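You operate a simulated robot arm through the tools that you are given. There is no shell and no other tool. Be economical: measure what you need, move in short steps, check, and stop when the job is done.

You run a simulated robot arm. Do the job below in one go: nothing can be reset, and whatever is moved stays where it is left.

## Task
Fill the humidifier to about its line, put its lid on and set it to low.
Fine: pour from the open bottle and put it back; leave the mist running. Set down upright: water bottle.

The check looks at the end state, three seconds after you hand in, the way a careful person would. Anything else that was tipped, shoved, dropped, spilled or broken makes it a failure. Lids that push on must go on centred and level and be pressed home; caps that screw on are set level and turned clockwise until they are tight.

## Robot
A 6-joint arm with a two-finger parallel gripper, fixed in place. Base frame: the origin is at the foot of the arm, x ahead of it, y to its left, z up; the work surface is at about z = 840. Readings come in mm, rad, newtons and seconds.
With the tool pointing down near the work surface it reaches from about 240 to 640 mm from the base axis. Its first joint turns from -1.152 to 1.152 rad. Payload 2.7 kg.
The TCP is the grasp point between the finger pads, 23 mm short of the fingertips. In the tool frame z runs along the fingers and y along their closing line. Largest opening 94 mm; finger width 38, thickness 10; the body of the gripper, 54 by 96 mm, starts 39 mm behind the TCP.
Orientation is that of the tool frame in the base frame, as a unit quaternion [x, y, z, w]. With the fingers straight down and closing along the base's y, the tool's x points along the base's -x, its y along +y and its z along -z.

## Interface
- The arm moves only by the tool jog_arm. Its arguments are lists of equal length, an entry for each row: "xyz": the shift along the tool's x, y, z in units of 40 mm (1.0 is 40 mm), a list of three; "rot": the turn, a rotation vector about the tool's x, y, z in units of 8 degrees (1.0 is 8 degrees), a list of three. In form: {"xyz": [[x, y, z], ...], "rot": [[rx, ry, rz], ...]}. A call has 1 to 20 rows; each row shifts and turns the commanded pose from where the row before left it, along the tool's axes as they then stand. "hand" is the finger opening in m, from 0 to 0.094, set as the call begins (left out, the last holds). A call with a number of a shift or a turn outside -1 to 1 is refused whole. A row lasts 0.2 s, in which the tool goes at most 50 mm and 0.15 rad; a call with a longer step from one row to the next is refused whole, and so is a gripper value outside its range. A pose out of reach is approached as far as the arm can. The call stops where the force on the tool passes 40 N (or 10 N more than at its start, if that is more) or the arm is blocked; 0.2 s more then pass. Each finger travels about 45 mm/s and halts on what it meets, pressing with about 31 N; the grip force reading is that of the motor and also rises with nothing between the fingers. The clock runs only during rows and for 0.2 s after the last one: add rows that do not move to give the fingers time. It gives the time, the measured TCP pose, the force on the tool (base axes), the opening and the grip force at its end, in the units of the frame above (readings bear some noise), with the torque about the TCP (base axes, N m) and any sound that the robot's microphone picked up.
- Cameras (640 x 400 px; columns grow to the right, rows downward): "scene" is fixed at [100, -459.4, 1406.8]; the picture's right is [0.48, -0.88, 0.00], its down [-0.49, -0.27, -0.83] and it looks along [0.73, 0.40, -0.56] (base axes); focal length 240 px, centre (320, 200). "wrist" rides on the gripper at [86, 16, -75] in the tool frame; the picture's right is [-0.18, 0.98, 0.00], its down [-0.58, -0.11, -0.81] and it looks along [-0.79, -0.15, 0.59] (tool axes); focal length 243 px, centre (320, 200). There is no depth. A picture from a camera that has moved, and an enlarged one, comes with that camera's place and axes in the base frame and with its lens.
- camera(camera): a new picture of that camera. It takes no simulated time.
- close_up(camera, box): a new picture of the part [left, top, right, bottom] of that camera's present view, enlarged. It takes no simulated time.
- finish_job(): hands the job in; it is judged then, once.

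Go step by step. Nothing tells you positions but the pictures and the camera data: compare them with the known pose of the tool, close in by small moves and look again before you grip or let go. The budget is 120 turns and 64 pictures, counting those below and the enlarged ones. Unless the task says otherwise, let go and move clear before handing in, and close with one line.

The tools are called after "Call:" as name(argument=value, ...) on one line, values as JSON. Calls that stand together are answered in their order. jog_arm: Moves the arm, as the interface text tells. Its arguments: {"type":"object","properties":{"xyz":{"type":"array","items":{"type":"array","items":{"type":"number"}}},"rot":{"type":"array","items":{"type":"array","items":{"type":"number"}}},"hand":{"type":"number"}},"required":["xyz","rot"]} The other tools are called the same way: camera (camera) takes a picture; close_up (camera, box) takes an enlarged picture of a part of a camera's view; finish_job () hands the job in.

At the start:

```text
clock: 0.0
eef_pos: [344.4, -182.6, 1262.8]
tool_rot: [0.0, 1.0, -0.001, 0.002]
ft_force: [-0.4, 0.5, -0.2]
torque: [-0.02, -0.02, 0.01]
finger_gap: 93.8
grip_force: 0.1
```

scene: 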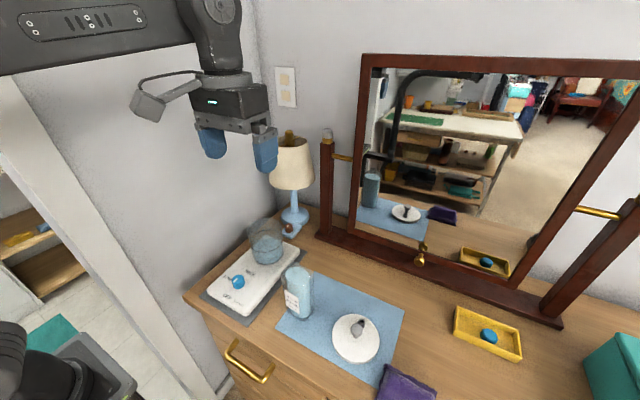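
wrist: 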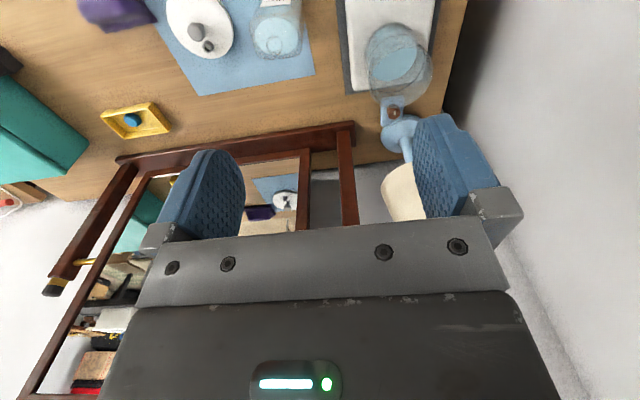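

I see a dresser with a white humidifier base carrying a transparent tank and a blue knob, an open bottle, a white lid with a grey knob on a blue mat, and a yellow tray. I'll enlarge the key areas first.

Call:
close_up(camera="scene", box=[190, 200, 350, 330])

Call:
close_up(camera="scene", box=[270, 250, 430, 390])

Call:
close_up(camera="wrist", box=[140, 0, 460, 180])

```text
3.08 times, centred on (270, 265) of scene
camera zoom: at [100.0, -459.4, 1406.8], right [0.48, -0.88, 0.0], down [-0.49, -0.27, -0.83], along [0.73, 0.4, -0.56], focal length 740 px, centre (474, 0)
```

zoom: 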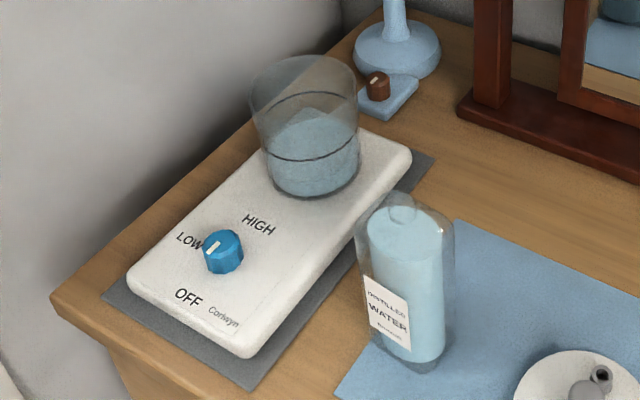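

```text
2.86 times, centred on (350, 320) of scene
camera zoom: at [100.0, -459.4, 1406.8], right [0.48, -0.88, 0.0], down [-0.49, -0.27, -0.83], along [0.73, 0.4, -0.56], focal length 687 px, centre (234, -143)
```

zoom: 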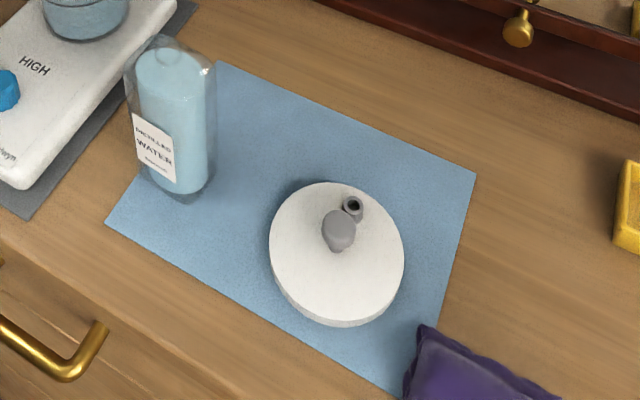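

```text
2.00 times, centred on (300, 90) of wrist
camera zoom: at [257.6, -167.7, 1337.7], right [0.18, 0.98, 0.0], down [0.58, -0.11, 0.81], along [0.79, -0.15, -0.59], focal length 485 px, centre (360, 420)
```

zoom: 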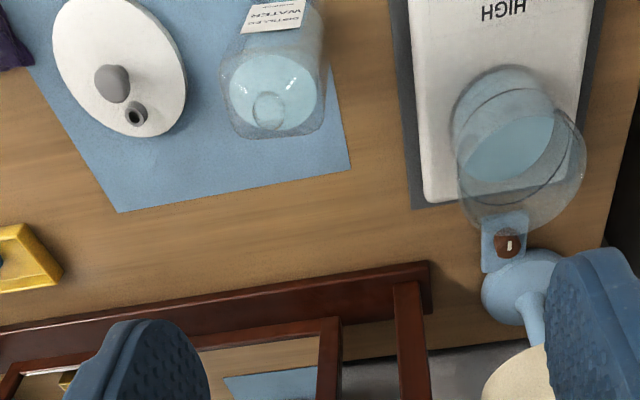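

The bottle is near (371,-248) with its mouth at about z 1010. The tank is near (462,-83) with its rim at about 975, and the lid is near (378,-398). I'll enlarge the knob and tank to read the pointer, the line and the water level.

Call:
close_up(camera="scene", box=[222, 258, 270, 288])

Call:
close_up(camera="scene", box=[244, 210, 300, 270])

Call:
close_up(camera="scene", box=[275, 255, 325, 325])

```text
13.33 times, centred on (246, 273) of scene
camera zoom: at [100.0, -459.4, 1406.8], right [0.48, -0.88, 0.0], down [-0.49, -0.27, -0.83], along [0.73, 0.4, -0.56], focal length 3206 px, centre (1307, -773)
```

zoom: 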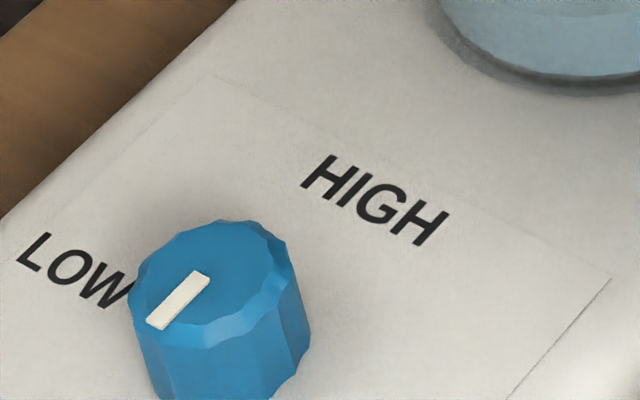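

```text
6.67 times, centred on (272, 240) of scene
camera zoom: at [100.0, -459.4, 1406.8], right [0.48, -0.88, 0.0], down [-0.49, -0.27, -0.83], along [0.73, 0.4, -0.56], focal length 1603 px, centre (640, -67)
```

zoom: 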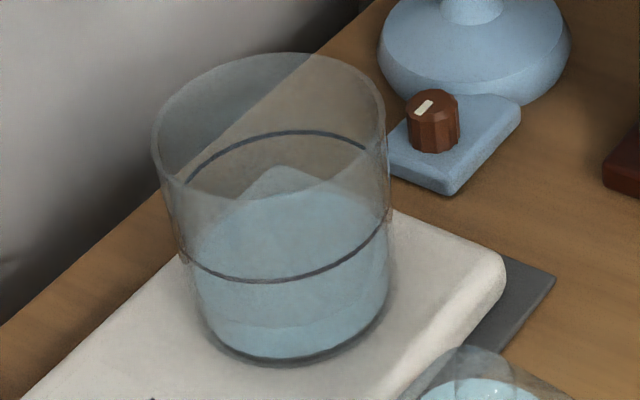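

```text
5.71 times, centred on (300, 290) of scene
camera zoom: at [100.0, -459.4, 1406.8], right [0.48, -0.88, 0.0], down [-0.49, -0.27, -0.83], along [0.73, 0.4, -0.56], focal length 1374 px, centre (434, -314)
```

zoom: 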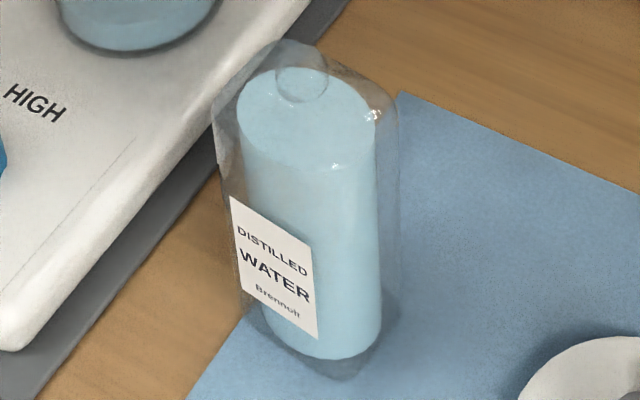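

The knob pointer points down-left towards OFF, with LOW and then HIGH clockwise from it. The tank's water level is still unclear, so I'll enlarge the wrist view.

Call:
close_up(camera="wrist", box=[340, 0, 450, 140])

Call:
close_up(camera="wrist", box=[150, 0, 310, 90])

```text
2.86 times, centred on (395, 70) of wrist
camera zoom: at [257.6, -167.7, 1337.7], right [0.18, 0.98, 0.0], down [0.58, -0.11, 0.81], along [0.79, -0.15, -0.59], focal length 693 px, centre (106, 571)
```

zoom: 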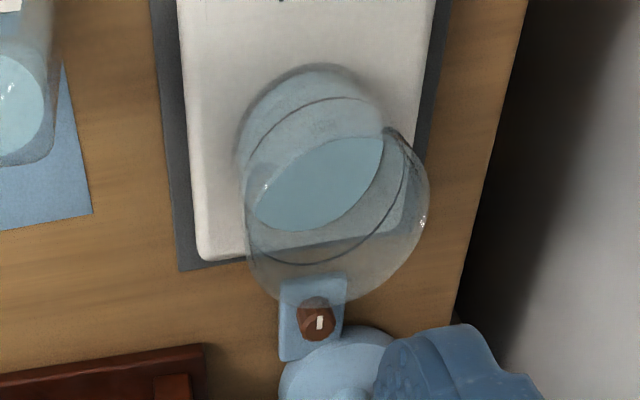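

```text
4.00 times, centred on (230, 45) of wrist
camera zoom: at [257.6, -167.7, 1337.7], right [0.18, 0.98, 0.0], down [0.58, -0.11, 0.81], along [0.79, -0.15, -0.59], focal length 970 px, centre (680, 820)
```

zoom: 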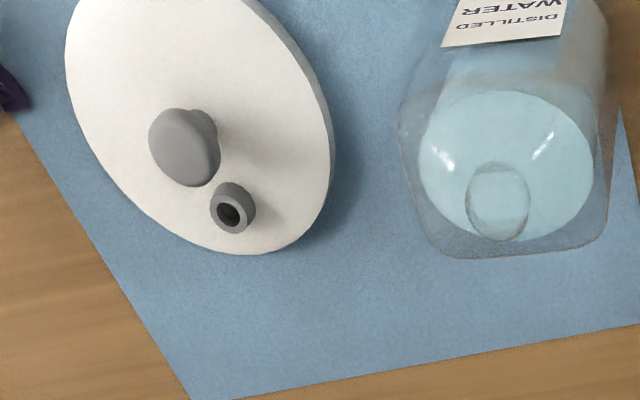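

The tank water is about 33 mm below the line. I plan to grip the bottle with the tool horizontal and the wrist camera on top, so I first roll the tool 180° up here, clear of everything.

Call:
jog_arm(xyz=[[0, 0, 0], [0, 0, 0], [0, 0, 0], [0, 0, 0], [0, 0, 0], [0, 0, 0], [0, 0, 0], [0, 0, 0], [0, 0, 0], [0, 0, 0], [0, 0, 0]], rot=[[0, 0, 1], [0, 0, 1], [0, 0, 1], [0, 0, 1], [0, 0, 1], [0, 0, 1], [0, 0, 1], [0, 0, 1], [0, 0, 1], [0, 0, 1], [0, 0, 1]])

```text
clock: 2.4
eef_pos: [344.8, -182.9, 1261.9]
tool_rot: [0.695, 0.719, 0.001, 0.001]
ft_force: [-0.1, -0.9, 0.1]
torque: [0.02, -0.01, -0.01]
finger_gap: 94.0
grip_force: 0.1
```

The roll works, so I continue to 180°.

Call:
jog_arm(xyz=[[0, 0, 0], [0, 0, 0], [0, 0, 0], [0, 0, 0], [0, 0, 0], [0, 0, 0], [0, 0, 0], [0, 0, 0], [0, 0, 0], [0, 0, 0], [0, 0, 0], [0, 0, 0]], rot=[[0, 0, 1], [0, 0, 1], [0, 0, 1], [0, 0, 1], [0, 0, 1], [0, 0, 1], [0, 0, 1], [0, 0, 1], [0, 0, 1], [0, 0, 1], [0, 0, 1], [0, 0, 0.5]])

```text
clock: 5.0
eef_pos: [344.9, -183.2, 1262.7]
tool_rot: [1.0, -0.001, 0.002, 0.0]
ft_force: [0.2, -0.3, 0.7]
torque: [0.02, 0.01, -0.05]
finger_gap: 93.7
grip_force: 0.1
```

Now I pitch the tool forward to horizontal, then move sideways in line with the bottle.

Call:
jog_arm(xyz=[[0, 0.4, 0], [0, 0.4, 0], [0, 0.4, 0], [0, 0.42, 0], [0, 0, 0], [0, 0, 0], [0, 0, 0], [0, 0, 0], [0, 0, 0], [0, 0, 0], [0, 0, 0], [0, 0, 0]], rot=[[0, 1, 0], [0, 1, 0], [0, 1, 0], [0, 1, 0], [0, 1, 0], [0, 1, 0], [0, 1, 0], [0, 1, 0], [0, 1, 0], [0, 1, 0], [0, 1, 0], [0, 0.25, 0]])

Call:
camera(camera="wrist")

Call:
camera(camera="scene")

```text
clock: 7.6
eef_pos: [344.4, -248.2, 1261.5]
tool_rot: [0.706, 0.001, 0.709, -0.001]
ft_force: [-0.4, 0.2, -0.1]
torque: [-0.04, 0.02, 0.02]
finger_gap: 93.8
grip_force: 0.1
```

```text
53 pictures are left
camera wrist: at [269.3, -265.1, 1349.3], right [0.0, -0.98, -0.18], down [-0.8, 0.11, -0.58], along [0.59, 0.15, -0.79], focal length 243 px, centre (320, 200)
```

wrist: 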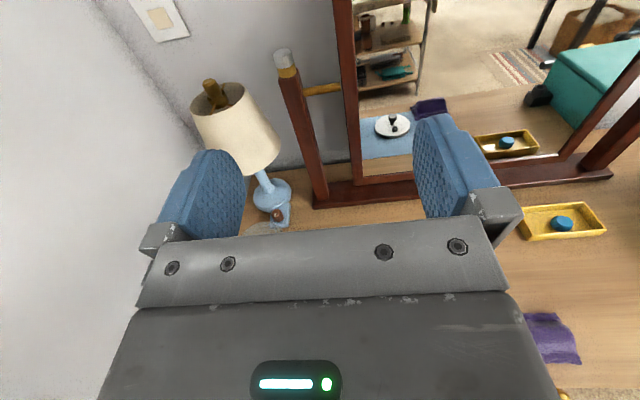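

```text
52 pictures are left
```

scene: 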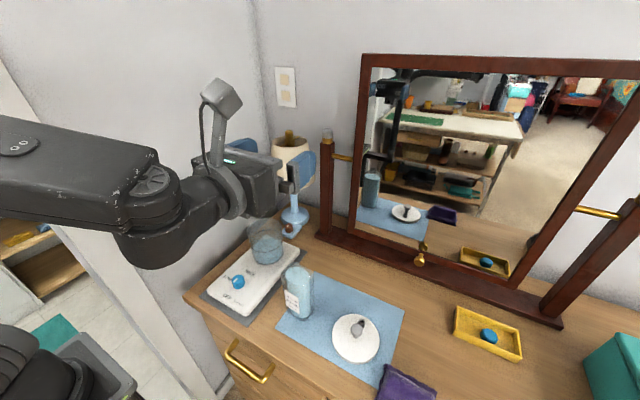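

Horizontal works. I put the bottle axis at about (377,-248), so I move over it and down to just above, then check alignment.

Call:
jog_arm(xyz=[[-1, 0, 0.4], [-1, 0, 0.3], [-1, 0, 0], [-1, 0, 0], [-1, 0, 0], [-0.1, 0, 0]], rot=[[0, 0, 0], [0, 0, 0], [0, 0, 0], [0, 0, 0], [0, 0, 0], [0, 0, 0]], hand=0.094)

Call:
camera(camera="wrist")

Call:
close_up(camera="scene", box=[160, 150, 400, 330])

```text
clock: 9.0
eef_pos: [373.6, -247.8, 1058.2]
tool_rot: [0.706, 0.0, 0.708, 0.0]
ft_force: [0.8, -0.3, -0.7]
torque: [0.02, 0.01, 0.01]
finger_gap: 94.0
grip_force: 0.0
```

```text
51 pictures are left
camera wrist: at [297.9, -264.5, 1145.0], right [0.0, -0.98, -0.18], down [-0.8, 0.11, -0.58], along [0.59, 0.15, -0.79], focal length 243 px, centre (320, 200)
```

wrist: 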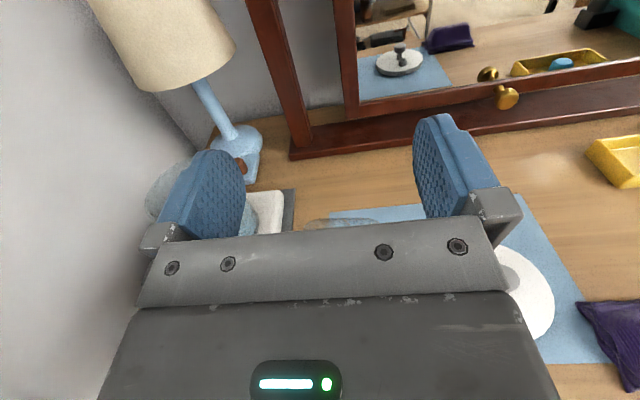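

```text
2.22 times, centred on (280, 240) of scene
camera zoom: at [100.0, -459.4, 1406.8], right [0.48, -0.88, 0.0], down [-0.49, -0.27, -0.83], along [0.73, 0.4, -0.56], focal length 534 px, centre (409, 111)
```

zoom: 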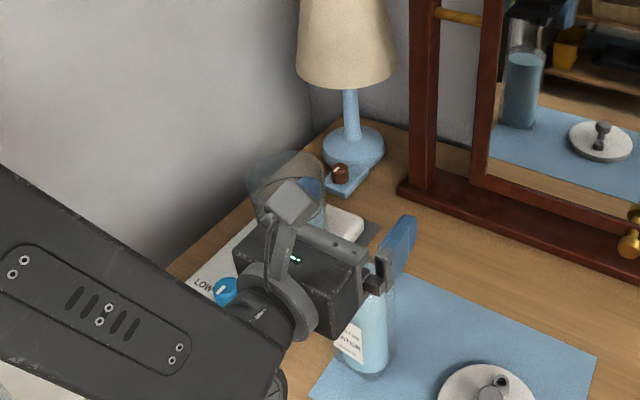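

The bottle is centred at y of about -250 and fits between the fingers. I back off 5 mm and descend in steps.

Call:
jog_arm(xyz=[[0, 0.05, -0.14], [-0.5, 0, 0], [-0.5, 0, 0], [-0.5, 0, 0]], rot=[[0, 0, 0], [0, 0, 0], [0, 0, 0], [0, 0, 0]])

Call:
camera(camera="wrist")

Call:
close_up(camera="scene", box=[220, 210, 380, 330])

```text
clock: 10.0
eef_pos: [368.5, -248.9, 998.4]
tool_rot: [0.706, 0.002, 0.708, -0.002]
ft_force: [-0.5, 0.0, 0.5]
torque: [-0.03, -0.02, -0.02]
finger_gap: 93.9
grip_force: 0.1
```

```text
49 pictures are left
camera wrist: at [293.1, -266.6, 1085.4], right [0.0, -0.98, -0.18], down [-0.8, 0.11, -0.58], along [0.59, 0.15, -0.79], focal length 243 px, centre (320, 200)
```

wrist: 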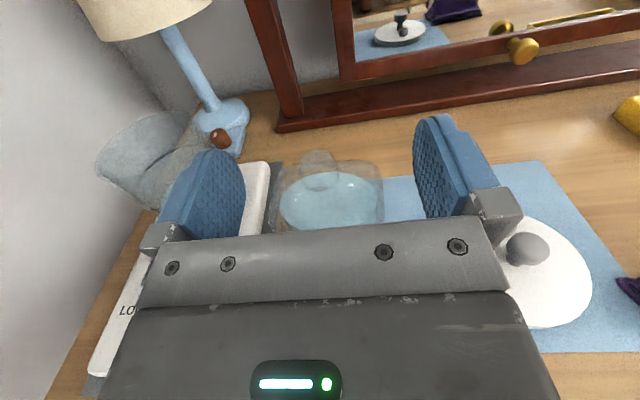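

```text
3.33 times, centred on (300, 270) of scene
camera zoom: at [100.0, -459.4, 1406.8], right [0.48, -0.88, 0.0], down [-0.49, -0.27, -0.83], along [0.73, 0.4, -0.56], focal length 801 px, centre (387, -33)
```

zoom: 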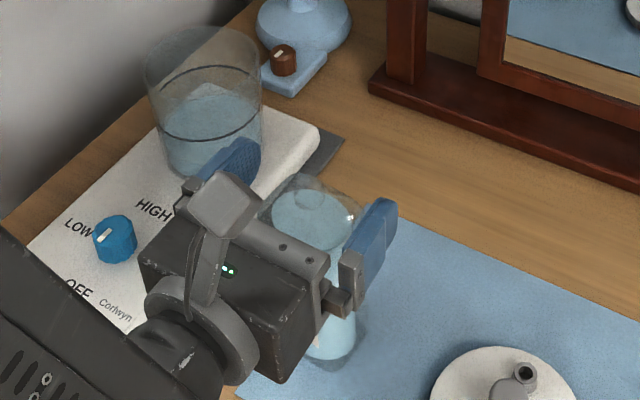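

It's well centred. I descend to grip height, z of about 928.

Call:
jog_arm(xyz=[[-0.6, 0, 0], [-0.6, 0, 0], [-0.55, 0, 0]], rot=[[0, 0, 0], [0, 0, 0], [0, 0, 0]])

Call:
camera(camera="wrist")

```text
clock: 10.8
eef_pos: [367.6, -249.4, 928.1]
tool_rot: [0.705, 0.001, 0.709, -0.001]
ft_force: [0.3, 0.4, 0.5]
torque: [0.01, 0.02, 0.04]
finger_gap: 94.0
grip_force: 0.1
```

```text
47 pictures are left
camera wrist: at [292.6, -266.7, 1015.7], right [0.0, -0.98, -0.18], down [-0.8, 0.11, -0.58], along [0.59, 0.15, -0.79], focal length 243 px, centre (320, 200)
```

wrist: 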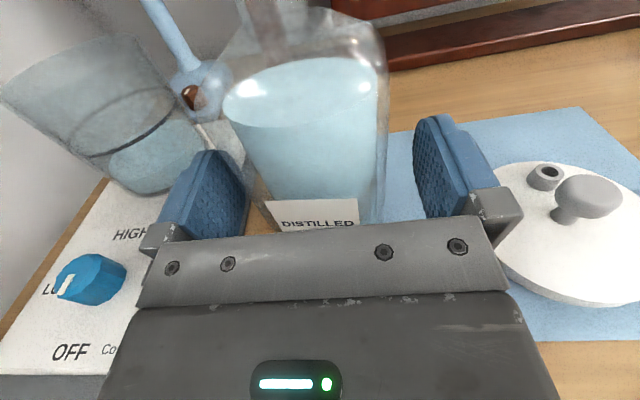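

The bottle is between the fingers. I close on it.

Call:
jog_arm(xyz=[[0, 0, 0], [0, 0, 0], [0, 0, 0], [0, 0, 0], [0, 0, 0], [0, 0, 0]], rot=[[0, 0, 0], [0, 0, 0], [0, 0, 0], [0, 0, 0], [0, 0, 0], [0, 0, 0]], hand=0.03)

```text
clock: 12.2
eef_pos: [367.3, -248.6, 927.3]
tool_rot: [0.707, 0.0, 0.708, -0.001]
ft_force: [-0.1, -0.4, -1.6]
torque: [-0.07, 0.0, -0.02]
finger_gap: 65.3
grip_force: 30.9
```

It's gripped at 65 mm. I lift it straight up and weigh it.

Call:
jog_arm(xyz=[[0.3, 0, 0], [0.6, 0, 0], [1, 0, 0], [1, 0, 0], [0.85, 0, 0], [0, 0, 0], [0, 0, 0]], rot=[[0, 0, 0], [0, 0, 0], [0, 0, 0], [0, 0, 0], [0, 0, 0], [0, 0, 0], [0, 0, 0]])

Call:
camera(camera="wrist")

Call:
close_up(camera="scene", box=[160, 150, 400, 330])

```text
clock: 13.8
eef_pos: [369.4, -248.5, 1077.8]
tool_rot: [0.706, 0.0, 0.708, 0.0]
ft_force: [-0.7, 0.3, -3.6]
torque: [0.01, 0.06, -0.01]
finger_gap: 65.2
grip_force: 31.1
```

```text
46 pictures are left
camera wrist: at [293.4, -266.2, 1165.3], right [0.0, -0.98, -0.18], down [-0.81, 0.11, -0.58], along [0.59, 0.15, -0.79], focal length 243 px, centre (320, 200)
```

wrist: 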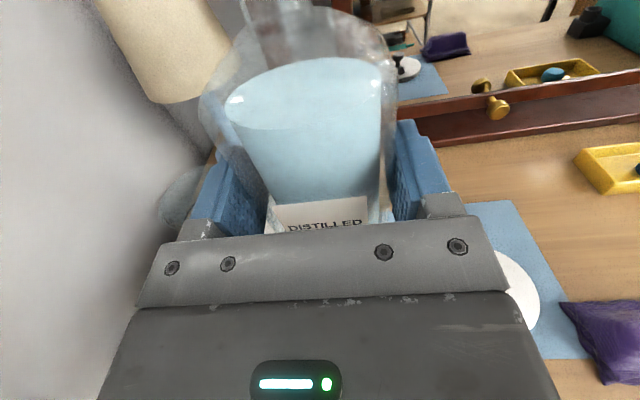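

```text
2.22 times, centred on (280, 240) of scene
camera zoom: at [100.1, -459.5, 1406.8], right [0.48, -0.88, 0.0], down [-0.49, -0.27, -0.83], along [0.73, 0.4, -0.56], focal length 534 px, centre (409, 111)
```

zoom: 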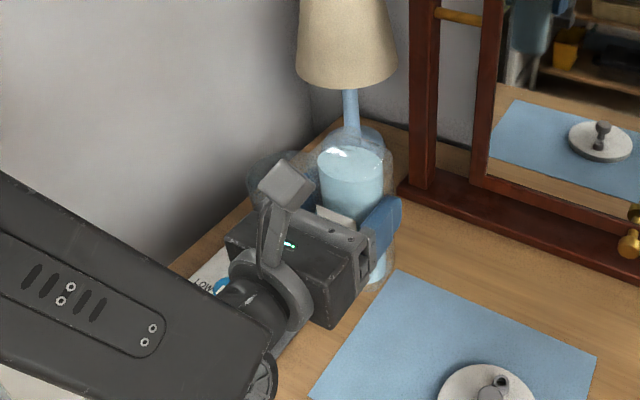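

The filled bottle weighs about 3.6 N. With the tank axis at about (463,-82) and its rim near z 972, I move beside the tank at height and start tilting to 40°, short of spilling.

Call:
jog_arm(xyz=[[0.3, 0, 0.5], [0.1, -0.3, 0.6], [0, -0.3, 0.6], [0, -0.3, 0.65], [0, -0.3, 0], [0, 0, 0], [0, 0, 0], [0, 0, 0], [0, 0, 0], [0, 0, 0], [0, 0, 0]], rot=[[0, 0, 0], [0, 0, 0], [0, 0, 0], [0, 0, 0], [0, 0, 0], [0, 0, -1], [0, 0, -1], [0, 0, -1], [0, 0, -1], [0, 0, -1], [0, 0, 0]])

Call:
camera(camera="wrist")

Call:
close_up(camera="scene", box=[190, 130, 350, 280])

```text
clock: 16.2
eef_pos: [461.3, -200.7, 1094.1]
tool_rot: [0.663, 0.243, 0.665, 0.241]
ft_force: [0.4, -0.5, -3.2]
torque: [0.01, 0.05, 0.01]
finger_gap: 65.3
grip_force: 31.2
```

```text
44 pictures are left
camera wrist: at [386.6, -159.2, 1172.0], right [0.0, -0.87, 0.49], down [-0.8, -0.29, -0.52], along [0.59, -0.4, -0.7], focal length 243 px, centre (320, 200)
```

wrist: 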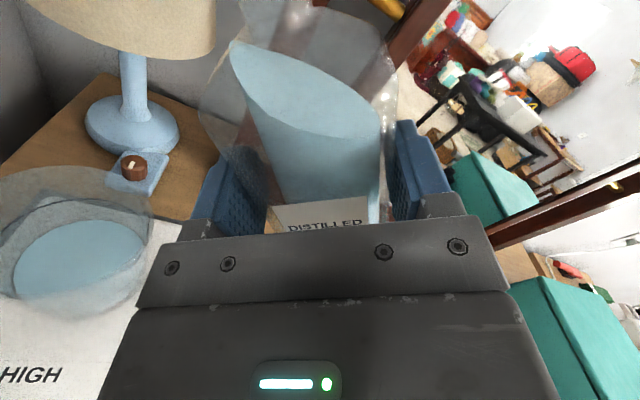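

```text
2.67 times, centred on (270, 205) of scene
camera zoom: at [100.1, -459.5, 1406.8], right [0.48, -0.88, 0.0], down [-0.49, -0.27, -0.83], along [0.73, 0.4, -0.56], focal length 641 px, centre (453, 187)
```

zoom: 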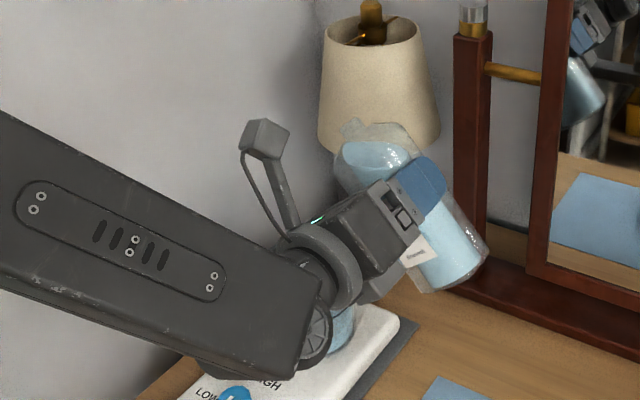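

The camera puts the tank at about (462,-82). I move in so the lip will sit over the tank, tilt a little more, and watch.

Call:
jog_arm(xyz=[[-0.23, -0.67, 0], [-0.24, -0.67, 0], [0, 0, 0], [0, 0, 0]], rot=[[0, 0, 0], [0, 0, 0], [0, 0, -1], [0, 0, 0]])

Call:
camera(camera="wrist")

Call:
close_up(camera="scene", box=[190, 130, 350, 280])

```text
clock: 17.2
eef_pos: [461.3, -172.3, 1045.0]
tool_rot: [0.645, 0.288, 0.648, 0.287]
ft_force: [0.0, 0.8, -3.5]
torque: [0.03, 0.07, -0.03]
finger_gap: 65.3
grip_force: 31.3
```

```text
42 pictures are left
camera wrist: at [386.1, -120.0, 1116.5], right [0.0, -0.79, 0.61], down [-0.8, -0.36, -0.47], along [0.59, -0.49, -0.64], focal length 243 px, centre (320, 200)
```

wrist: 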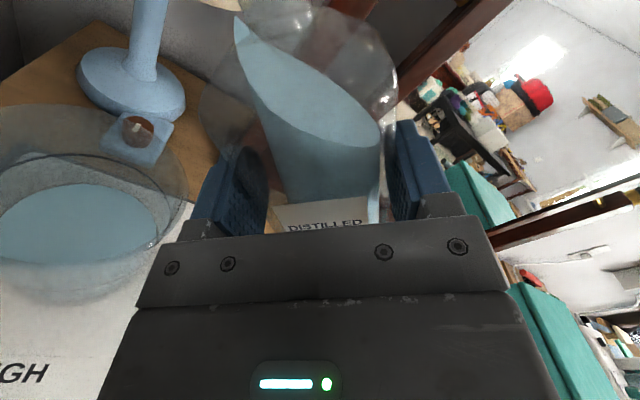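

```text
2.67 times, centred on (270, 205) of scene
camera zoom: at [100.1, -459.5, 1406.8], right [0.48, -0.88, 0.0], down [-0.49, -0.27, -0.83], along [0.73, 0.4, -0.56], focal length 641 px, centre (453, 187)
```

zoom: 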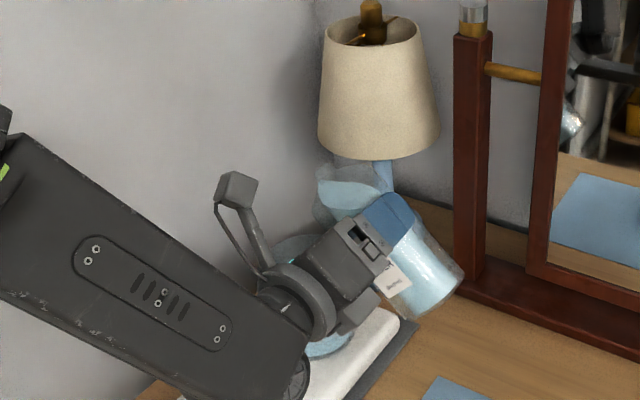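

No flow yet. I lower it 12 mm and tilt to 56°, then pause.

Call:
jog_arm(xyz=[[-0.2, -0.22, 0], [0, 0, 0], [0, 0, 0], [0, 0, 0]], rot=[[0, 0, -0.5], [0, 0, -0.5], [0, 0, 0], [0, 0, 0]])

Call:
camera(camera="wrist")

```text
clock: 18.2
eef_pos: [461.6, -171.7, 1033.3]
tool_rot: [0.623, 0.333, 0.626, 0.331]
ft_force: [0.2, -0.3, -3.5]
torque: [0.05, 0.03, 0.03]
finger_gap: 65.1
grip_force: 31.4
```

```text
40 pictures are left
camera wrist: at [386.2, -111.0, 1096.6], right [0.0, -0.7, 0.71], down [-0.8, -0.42, -0.42], along [0.59, -0.57, -0.56], focal length 243 px, centre (320, 200)
```

wrist: 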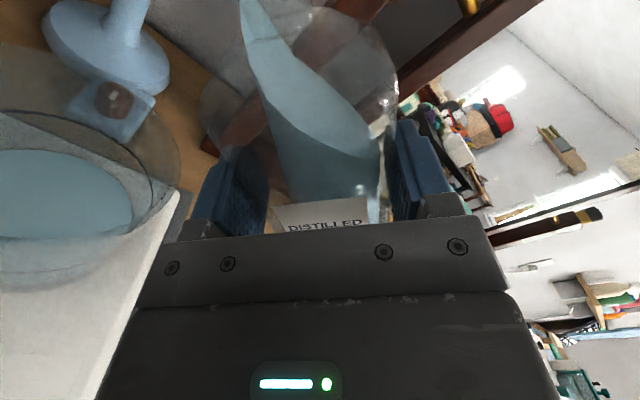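

Still no flow, so I go to 64°.

Call:
jog_arm(xyz=[[0, 0, 0], [0, 0, 0], [0, 0, 0]], rot=[[0, 0, -0.5], [0, 0, -0.5], [0, 0, 0]])

Call:
camera(camera="wrist")

Call:
close_up(camera="scene", box=[210, 150, 330, 260])

```text
clock: 19.0
eef_pos: [461.1, -171.7, 1034.8]
tool_rot: [0.598, 0.374, 0.601, 0.376]
ft_force: [1.3, -0.3, -4.0]
torque: [0.03, 0.03, -0.02]
finger_gap: 65.3
grip_force: 30.9
```

```text
39 pictures are left
camera wrist: at [386.4, -102.7, 1087.2], right [0.0, -0.6, 0.8], down [-0.8, -0.48, -0.35], along [0.59, -0.65, -0.48], focal length 243 px, centre (320, 200)
```

wrist: 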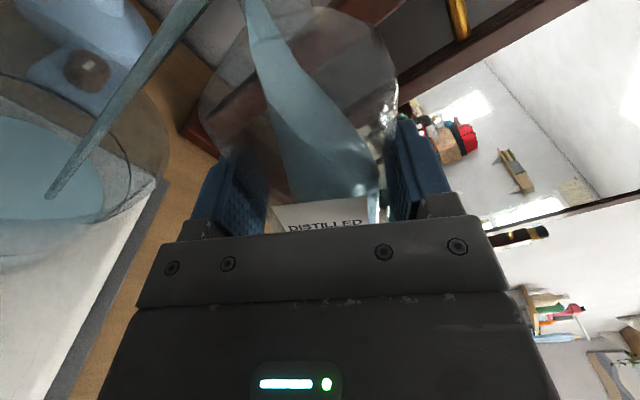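

```text
3.64 times, centred on (270, 205) of scene
camera zoom: at [100.1, -459.5, 1406.8], right [0.48, -0.88, 0.0], down [-0.49, -0.27, -0.83], along [0.73, 0.4, -0.56], focal length 874 px, centre (502, 182)
```

zoom: 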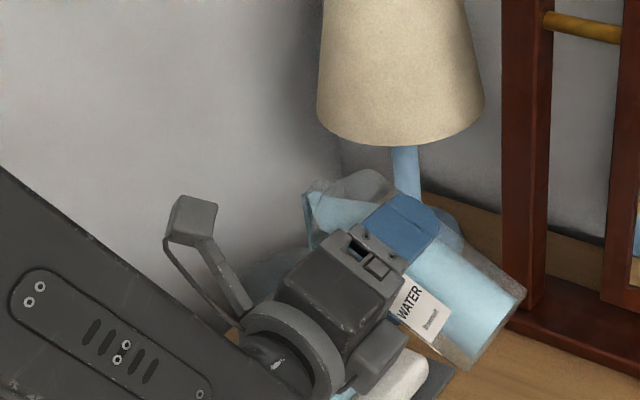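

The stream lands well inside the tank. I hold, then look again.

Call:
jog_arm(xyz=[[0, 0, 0], [0, 0, 0], [0, 0, 0], [0, 0, 0], [0, 0, 0]], rot=[[0, 0, 0], [0, 0, 0], [0, 0, 0], [0, 0, 0], [0, 0, 0]])

Call:
camera(camera="wrist")

```text
clock: 20.2
eef_pos: [461.0, -171.8, 1034.5]
tool_rot: [0.599, 0.375, 0.601, 0.374]
ft_force: [0.2, -0.3, -3.2]
torque: [0.05, 0.05, 0.0]
finger_gap: 65.3
grip_force: 31.1
```

```text
37 pictures are left
camera wrist: at [386.3, -102.8, 1087.3], right [0.0, -0.6, 0.8], down [-0.8, -0.48, -0.35], along [0.59, -0.65, -0.48], focal length 243 px, centre (320, 200)
```

wrist: 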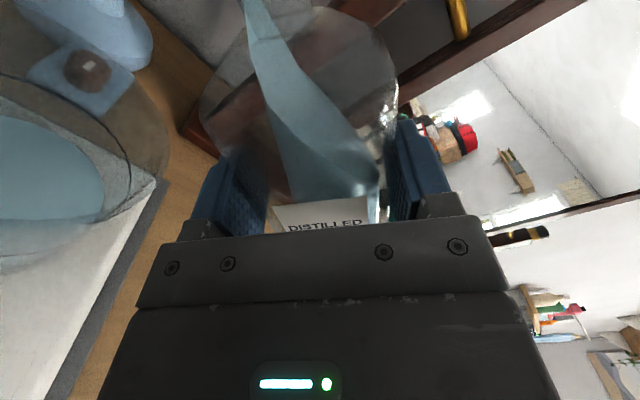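

The flow stopped after a small amount. I go to 76° and let it run.

Call:
jog_arm(xyz=[[0, 0, 0], [0, 0, 0], [0, 0, 0], [0, 0, 0], [0, 0, 0], [0, 0, 0], [0, 0, 0], [0, 0, 0], [0, 0, 0]], rot=[[0, 0, -0.5], [0, 0, -0.5], [0, 0, 0], [0, 0, 0], [0, 0, -0.5], [0, 0, 0], [0, 0, 0], [0, 0, 0], [0, 0, 0]])

Call:
camera(camera="wrist")

```text
clock: 22.2
eef_pos: [461.7, -172.9, 1033.5]
tool_rot: [0.556, 0.436, 0.558, 0.435]
ft_force: [0.1, 0.1, -2.5]
torque: [0.03, 0.05, -0.03]
finger_gap: 65.4
grip_force: 31.5
```

```text
36 pictures are left
camera wrist: at [386.4, -93.5, 1071.3], right [0.0, -0.42, 0.91], down [-0.8, -0.54, -0.25], along [0.59, -0.73, -0.33], focal length 243 px, centre (320, 200)
```

wrist: 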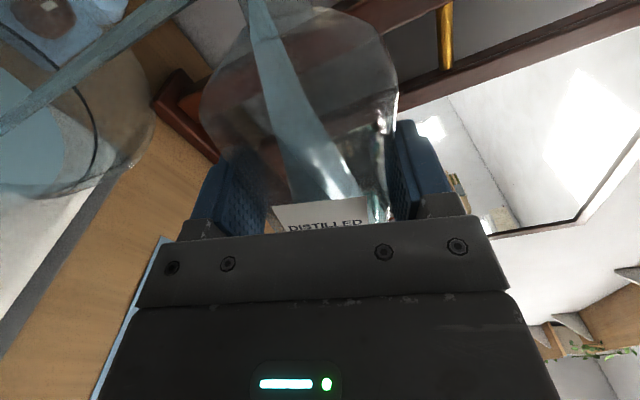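

The stream is still going in near the middle, and about 1 N has poured. I let it run out at this angle and check the level.

Call:
jog_arm(xyz=[[0, 0, 0], [0, 0, 0], [0, 0, 0], [0, 0, 0], [0, 0, 0], [0, 0, 0], [0, 0, 0], [0, 0, 0]], rot=[[0, 0, 0], [0, 0, 0], [0, 0, 0], [0, 0, 0], [0, 0, 0], [0, 0, 0], [0, 0, 0], [0, 0, 0]])

Call:
camera(camera="wrist")

Call:
close_up(camera="scene", box=[210, 150, 330, 260])

```text
clock: 24.0
eef_pos: [461.4, -171.4, 1033.5]
tool_rot: [0.556, 0.436, 0.558, 0.435]
ft_force: [-0.3, 0.5, -3.2]
torque: [0.04, 0.0, 0.0]
finger_gap: 65.4
grip_force: 30.8
```

```text
35 pictures are left
camera wrist: at [386.4, -93.5, 1071.3], right [0.0, -0.42, 0.91], down [-0.8, -0.54, -0.25], along [0.59, -0.73, -0.33], focal length 243 px, centre (320, 200)
```

wrist: 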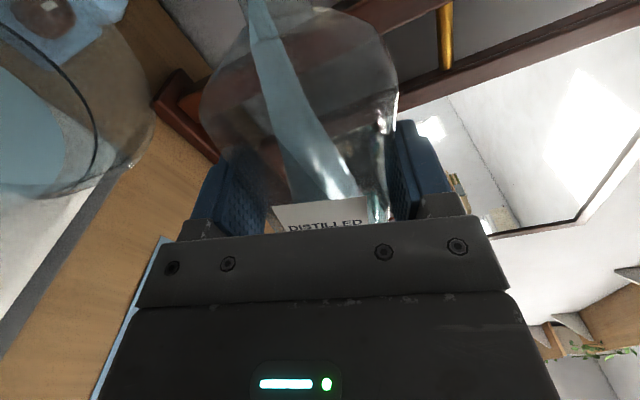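

```text
3.64 times, centred on (270, 205) of scene
camera zoom: at [100.1, -459.5, 1406.8], right [0.48, -0.88, 0.0], down [-0.49, -0.27, -0.83], along [0.73, 0.4, -0.56], focal length 874 px, centre (502, 182)
```

zoom: 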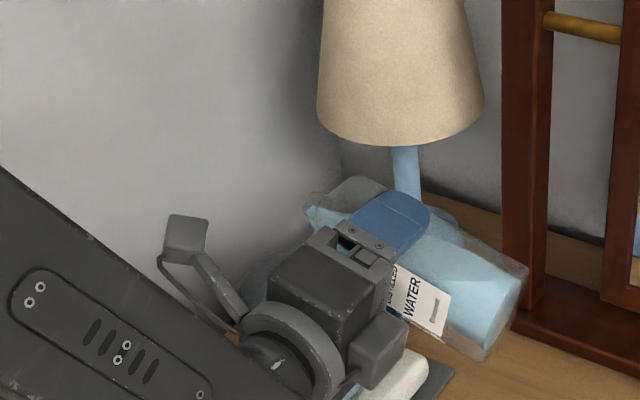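

The flow has stopped with the level still about 25 mm low. I tilt on to 88° and hold.

Call:
jog_arm(xyz=[[0, 0, 0], [0, 0, 0], [0, 0, 0], [0, 0, 0], [0, 0, 0], [0, 0, 0], [0, 0, 0], [0, 0, 0], [0, 0, 0], [0, 0, 0], [0, 0, 0], [0, 0, 0], [0, 0, 0], [0, 0, 0], [0, 0, 0], [0, 0, 0]], rot=[[0, 0, -0.5], [0, 0, 0], [0, 0, -0.5], [0, 0, 0], [0, 0, 0], [0, 0, 0], [0, 0, -0.5], [0, 0, 0], [0, 0, 0], [0, 0, 0], [0, 0, 0], [0, 0, 0], [0, 0, 0], [0, 0, 0], [0, 0, 0], [0, 0, 0]])

Call:
camera(camera="wrist")

```text
clock: 27.4
eef_pos: [462.2, -172.4, 1033.7]
tool_rot: [0.508, 0.491, 0.51, 0.491]
ft_force: [-0.3, 0.9, -2.2]
torque: [-0.03, 0.02, -0.03]
finger_gap: 65.3
grip_force: 30.8
```

```text
33 pictures are left
camera wrist: at [386.4, -87.4, 1054.0], right [0.0, -0.22, 0.98], down [-0.8, -0.58, -0.13], along [0.59, -0.79, -0.17], focal length 243 px, centre (320, 200)
```

wrist: 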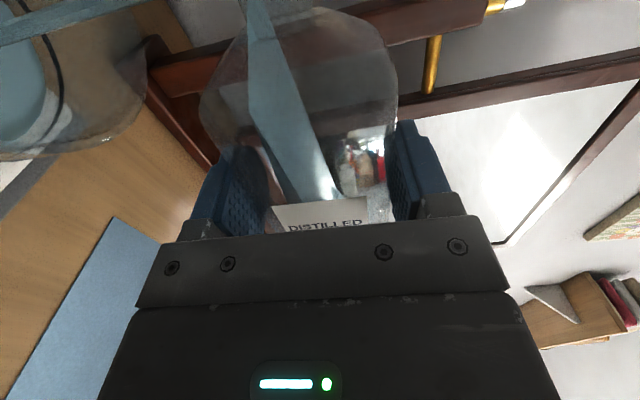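

It's still running and the level is nearing the line. I tilt back to 64° to stop the flow and measure from the same view as before.

Call:
jog_arm(xyz=[[0, 0, 0], [0, 0, 0], [0, 0, 0], [0, 0, 0], [0, 0, 0], [0, 0, 0]], rot=[[0, 0, 1], [0, 0, 1], [0, 0, 1], [0, 0, 0], [0, 0, 0], [0, 0, 0]])

Call:
close_up(camera="wrist", box=[0, 0, 240, 280])

```text
clock: 28.8
eef_pos: [460.7, -171.5, 1033.1]
tool_rot: [0.599, 0.373, 0.601, 0.375]
ft_force: [-0.3, 0.0, -1.3]
torque: [0.02, 0.04, 0.0]
finger_gap: 65.3
grip_force: 30.9
```

```text
1.43 times, centred on (120, 140) of wrist
camera zoom: at [386.5, -103.1, 1087.2], right [0.0, -0.6, 0.8], down [-0.8, -0.48, -0.36], along [0.59, -0.65, -0.48], focal length 347 px, centre (606, 286)
```

zoom: 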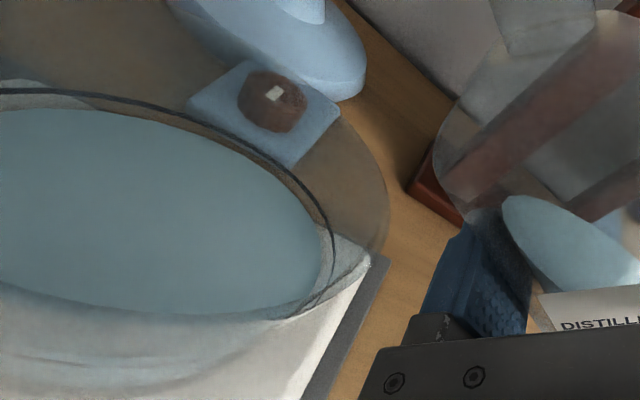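

The level is about 7 mm below the line. One short measured pour should bring it close.

Call:
jog_arm(xyz=[[0, 0, 0], [0, 0, 0], [0, 0, 0], [0, 0, 0], [0, 0, 0], [0, 0, 0], [0, 0, 0], [0, 0, 0], [0, 0, 0], [0, 0, 0]], rot=[[0, 0, -1], [0, 0, -1], [0, 0, -1], [0, 0, 0], [0, 0, 0], [0, 0, 0], [0, 0, 1], [0, 0, 1], [0, 0, 1], [0, 0, 0]])

Call:
close_up(camera="wrist", box=[0, 0, 240, 280])

```text
clock: 31.0
eef_pos: [462.5, -172.5, 1034.5]
tool_rot: [0.599, 0.374, 0.601, 0.374]
ft_force: [0.3, 0.3, -1.5]
torque: [0.04, 0.01, -0.02]
finger_gap: 65.0
grip_force: 31.3
```

```text
1.43 times, centred on (120, 140) of wrist
camera zoom: at [386.7, -102.8, 1087.2], right [0.0, -0.6, 0.8], down [-0.8, -0.48, -0.36], along [0.59, -0.64, -0.48], focal length 347 px, centre (606, 286)
```

zoom: 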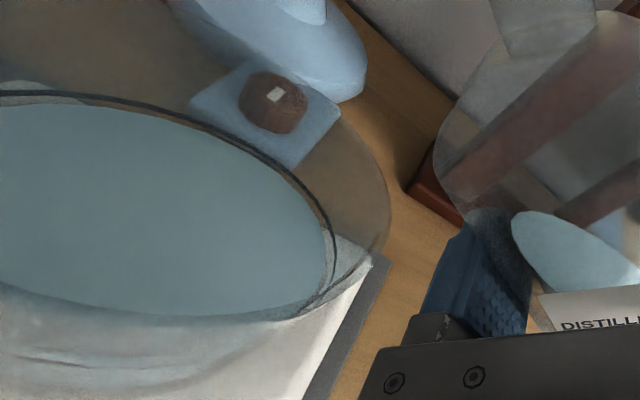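

It's a few mm closer. I pour once more with a longer hold.

Call:
jog_arm(xyz=[[0, 0, 0], [0, 0, 0], [0, 0, 0], [0, 0, 0], [0, 0, 0], [0, 0, 0], [0, 0, 0], [0, 0, 0], [0, 0, 0], [0, 0, 0], [0, 0, 0], [0, 0, 0]], rot=[[0, 0, -1], [0, 0, -1], [0, 0, -1], [0, 0, -0.4], [0, 0, 0], [0, 0, 0], [0, 0, 0], [0, 0, 0.4], [0, 0, 1], [0, 0, 1], [0, 0, 1], [0, 0, 0]])

Call:
close_up(camera="wrist", box=[0, 0, 240, 280])

```text
clock: 33.6
eef_pos: [461.8, -172.2, 1033.0]
tool_rot: [0.599, 0.374, 0.601, 0.374]
ft_force: [0.5, 0.5, -1.0]
torque: [0.0, -0.05, -0.03]
finger_gap: 65.4
grip_force: 30.8
```

```text
1.43 times, centred on (120, 140) of wrist
camera zoom: at [386.3, -102.9, 1087.4], right [0.0, -0.6, 0.8], down [-0.8, -0.48, -0.36], along [0.59, -0.64, -0.48], focal length 347 px, centre (606, 286)
```

zoom: 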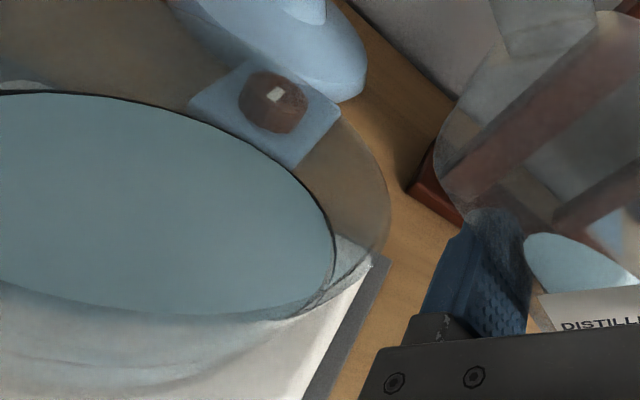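

The water is at the line. I tilt the bottle upright over the tank and retrace the path towards its spot.

Call:
jog_arm(xyz=[[0, 0, 0], [0, 0, 0], [0, 0, 0], [0.25, 0.67, 0], [0.25, 0.67, 0], [0, 0, 0], [0, 0, 0], [0, 0, 0], [0, 0, 0], [0, 0, 0], [0, 0.4, 0], [0, 0.4, -0.5], [0, 0.4, -0.6], [0, 0, -0.6], [0, 0, -0.6], [0, 0, 0]], rot=[[0, 0, 1], [0, 0, 1], [0, 0, 1], [0, 0, 0], [0, 0, 0], [0, 0, 1], [0, 0, 1], [0, 0, 1], [0, 0, 1], [0, 0, 1], [0, 0, 0], [0, 0, 0], [0, 0, 0], [0, 0, 0], [0, 0, 0], [0, 0, 0]])

```text
clock: 37.0
eef_pos: [369.8, -249.3, 1084.1]
tool_rot: [0.706, 0.0, 0.708, -0.001]
ft_force: [0.3, 0.1, -2.3]
torque: [-0.01, 0.03, -0.02]
finger_gap: 65.2
grip_force: 30.2
```

The bottle is upright above its spot. I lower it, with the last part slow.

Call:
jog_arm(xyz=[[-1, 0, -0.05], [-1, 0, 0], [-1, 0, 0], [-0.6, 0, 0], [-0.15, 0, 0], [0, 0, 0]], rot=[[0, 0, 0], [0, 0, 0], [0, 0, 0], [0, 0, 0], [0, 0, 0], [0, 0, 0]])

Call:
close_up(camera="scene", box=[200, 200, 380, 330])

```text
clock: 38.4
eef_pos: [368.2, -247.4, 933.2]
tool_rot: [0.705, 0.0, 0.709, 0.0]
ft_force: [-0.2, 0.6, -1.6]
torque: [-0.02, -0.02, -0.03]
finger_gap: 65.2
grip_force: 31.1
```

```text
3.08 times, centred on (290, 265) of scene
camera zoom: at [100.0, -459.4, 1406.8], right [0.48, -0.88, 0.0], down [-0.49, -0.27, -0.83], along [0.73, 0.4, -0.56], focal length 740 px, centre (412, 0)
```

zoom: 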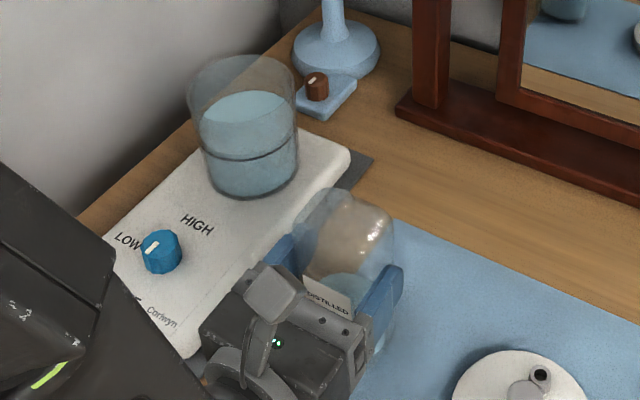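

The tank level matches the line. I make the final gentle lowering.

Call:
jog_arm(xyz=[[-0.05, 0, 0], [-0.05, 0, 0], [-0.03, 0, 0], [-0.03, 0, 0], [0, 0, 0]], rot=[[0, 0, 0], [0, 0, 0], [0, 0, 0], [0, 0, 0], [0, 0, 0]])

```text
clock: 39.6
eef_pos: [368.1, -247.1, 928.7]
tool_rot: [0.704, 0.002, 0.71, -0.001]
ft_force: [-3.9, 2.5, 20.0]
torque: [0.33, 0.36, 0.07]
finger_gap: 65.4
grip_force: 30.8
```

It's touching the surface. I ease off slightly and open.

Call:
jog_arm(xyz=[[0.02, 0, 0], [0, 0, 0]], rot=[[0, 0, 0], [0, 0, 0]])

Call:
jog_arm(xyz=[[0, 0, 0], [0, 0, 0], [0, 0, 0], [0, 0, 0], [0, 0, 0]], rot=[[0, 0, 0], [0, 0, 0], [0, 0, 0], [0, 0, 0], [0, 0, 0]], hand=0.094)

Call:
camera(camera="wrist")

```text
clock: 40.2
eef_pos: [367.9, -247.8, 928.8]
tool_rot: [0.705, 0.001, 0.709, 0.0]
ft_force: [3.6, 0.2, 13.7]
torque: [0.02, -0.49, -0.01]
finger_gap: 65.2
grip_force: 30.8
```

```text
clock: 41.4
eef_pos: [368.3, -247.6, 928.5]
tool_rot: [0.705, 0.0, 0.709, -0.001]
ft_force: [0.1, -0.3, -0.2]
torque: [-0.01, 0.0, 0.01]
finger_gap: 93.8
grip_force: 0.0
```

```text
28 pictures are left
camera wrist: at [293.2, -265.7, 1015.5], right [0.0, -0.98, -0.18], down [-0.8, 0.11, -0.58], along [0.59, 0.15, -0.79], focal length 243 px, centre (320, 200)
```

wrist: 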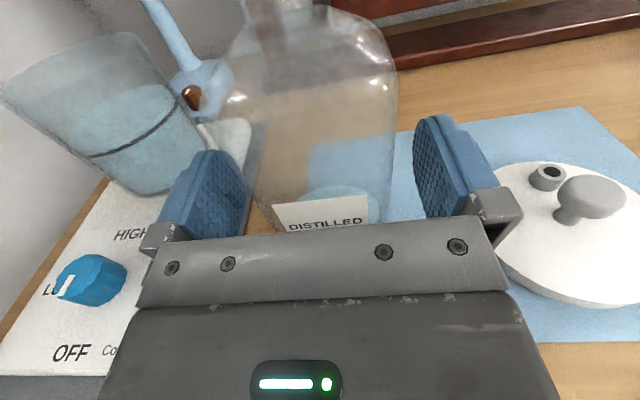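

The bottle stands upright and released. I rise clear, then swing the tool back to pointing down and head over to the lid.

Call:
jog_arm(xyz=[[0.5, 0, 0], [1, 0, 0], [1, 0, 0], [1, 0, 0], [1, 0, 0], [1, 0, 0]], rot=[[0, 0, 0], [0, 0, 0], [0, 0, 0], [0, 0, 0], [0, 0, 0], [0, 0, 0]])

Call:
jog_arm(xyz=[[0, 0.5, 0], [0, 0.5, 0], [0, 0.5, 0], [0, 0.5, 0], [0, 0.5, 0], [0, 0.5, 0], [0, 0.5, 0], [0, 0.2, 0], [0, 0, 0], [0, 0, 0], [0, 0, 0], [0, 0, 0], [0, 0, 0]], rot=[[0, -1, 0], [0, -1, 0], [0, -1, 0], [0, -1, 0], [0, -1, 0], [0, -1, 0], [0, -1, 0], [0, -1, 0], [0, -1, 0], [0, -1, 0], [0, -1, 0], [0, -0.25, 0], [0, 0, 0]])

Call:
camera(camera="wrist")

Call:
camera(camera="scene")

```text
clock: 42.8
eef_pos: [365.5, -246.3, 1147.6]
tool_rot: [0.706, 0.001, 0.708, -0.003]
ft_force: [0.0, -0.8, 0.6]
torque: [0.0, 0.01, 0.01]
finger_gap: 94.0
grip_force: 0.1
```

```text
clock: 45.6
eef_pos: [368.4, -395.9, 1148.3]
tool_rot: [1.0, 0.001, 0.001, 0.0]
ft_force: [-0.6, -0.7, -0.2]
torque: [0.0, 0.01, 0.0]
finger_gap: 94.0
grip_force: 0.2
```

```text
27 pictures are left
camera wrist: at [453.9, -413.8, 1223.3], right [-0.18, -0.98, 0.0], down [-0.58, 0.11, 0.81], along [-0.79, 0.15, -0.59], focal length 243 px, centre (320, 200)
```

wrist: 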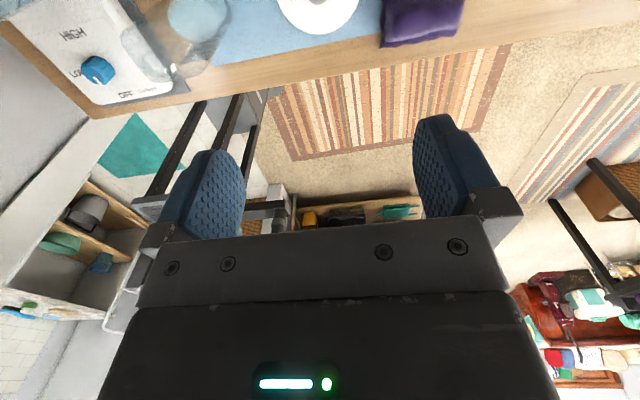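

```text
26 pictures are left
```

scene: 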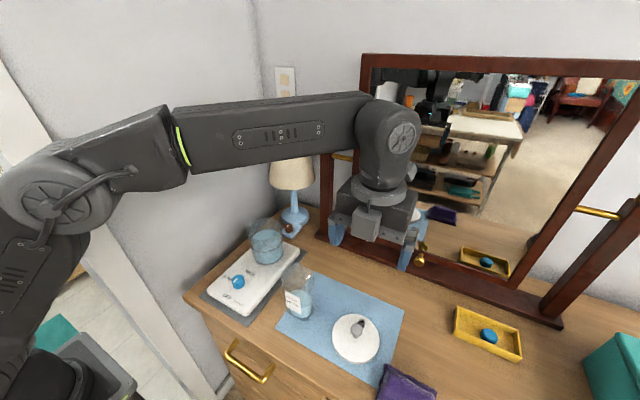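

I lower over the lid and look at the knob between the fingers.

Call:
jog_arm(xyz=[[0.2, 0, 1], [0, 0.03, 1], [0, 0, 1], [0, 0, 1], [0, 0, 0.5], [0, 0, 0]], rot=[[0, 0, 0], [0, 0, 0], [0, 0, 0], [0, 0, 0], [0, 0, 0], [0, 0, 0]])

Call:
camera(camera="wrist")

Call:
close_up(camera="scene", box=[290, 230, 430, 370])

```text
clock: 47.0
eef_pos: [376.8, -397.9, 967.3]
tool_rot: [1.0, 0.0, 0.001, 0.0]
ft_force: [0.2, 0.8, 1.0]
torque: [0.0, 0.01, -0.01]
finger_gap: 94.1
grip_force: 0.0
```

```text
25 pictures are left
camera wrist: at [462.5, -415.0, 1044.0], right [-0.18, -0.98, 0.0], down [-0.58, 0.11, 0.81], along [-0.79, 0.15, -0.59], focal length 243 px, centre (320, 200)
```

wrist: 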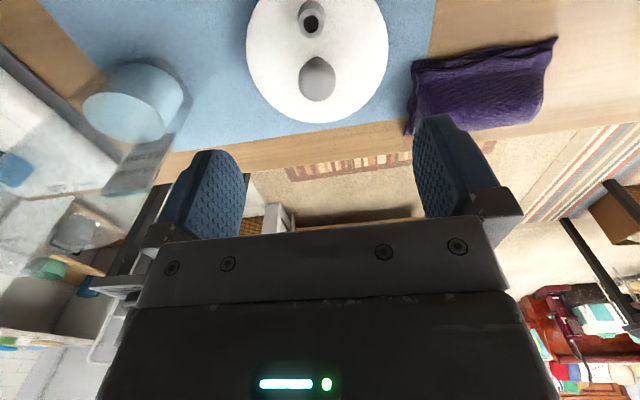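

```text
2.86 times, centred on (360, 300) of scene
camera zoom: at [100.0, -459.4, 1406.8], right [0.48, -0.88, 0.0], down [-0.49, -0.27, -0.83], along [0.73, 0.4, -0.56], focal length 687 px, centre (206, -86)
```

zoom: 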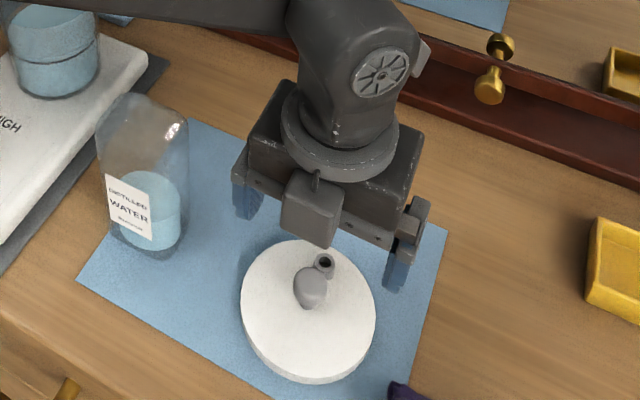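

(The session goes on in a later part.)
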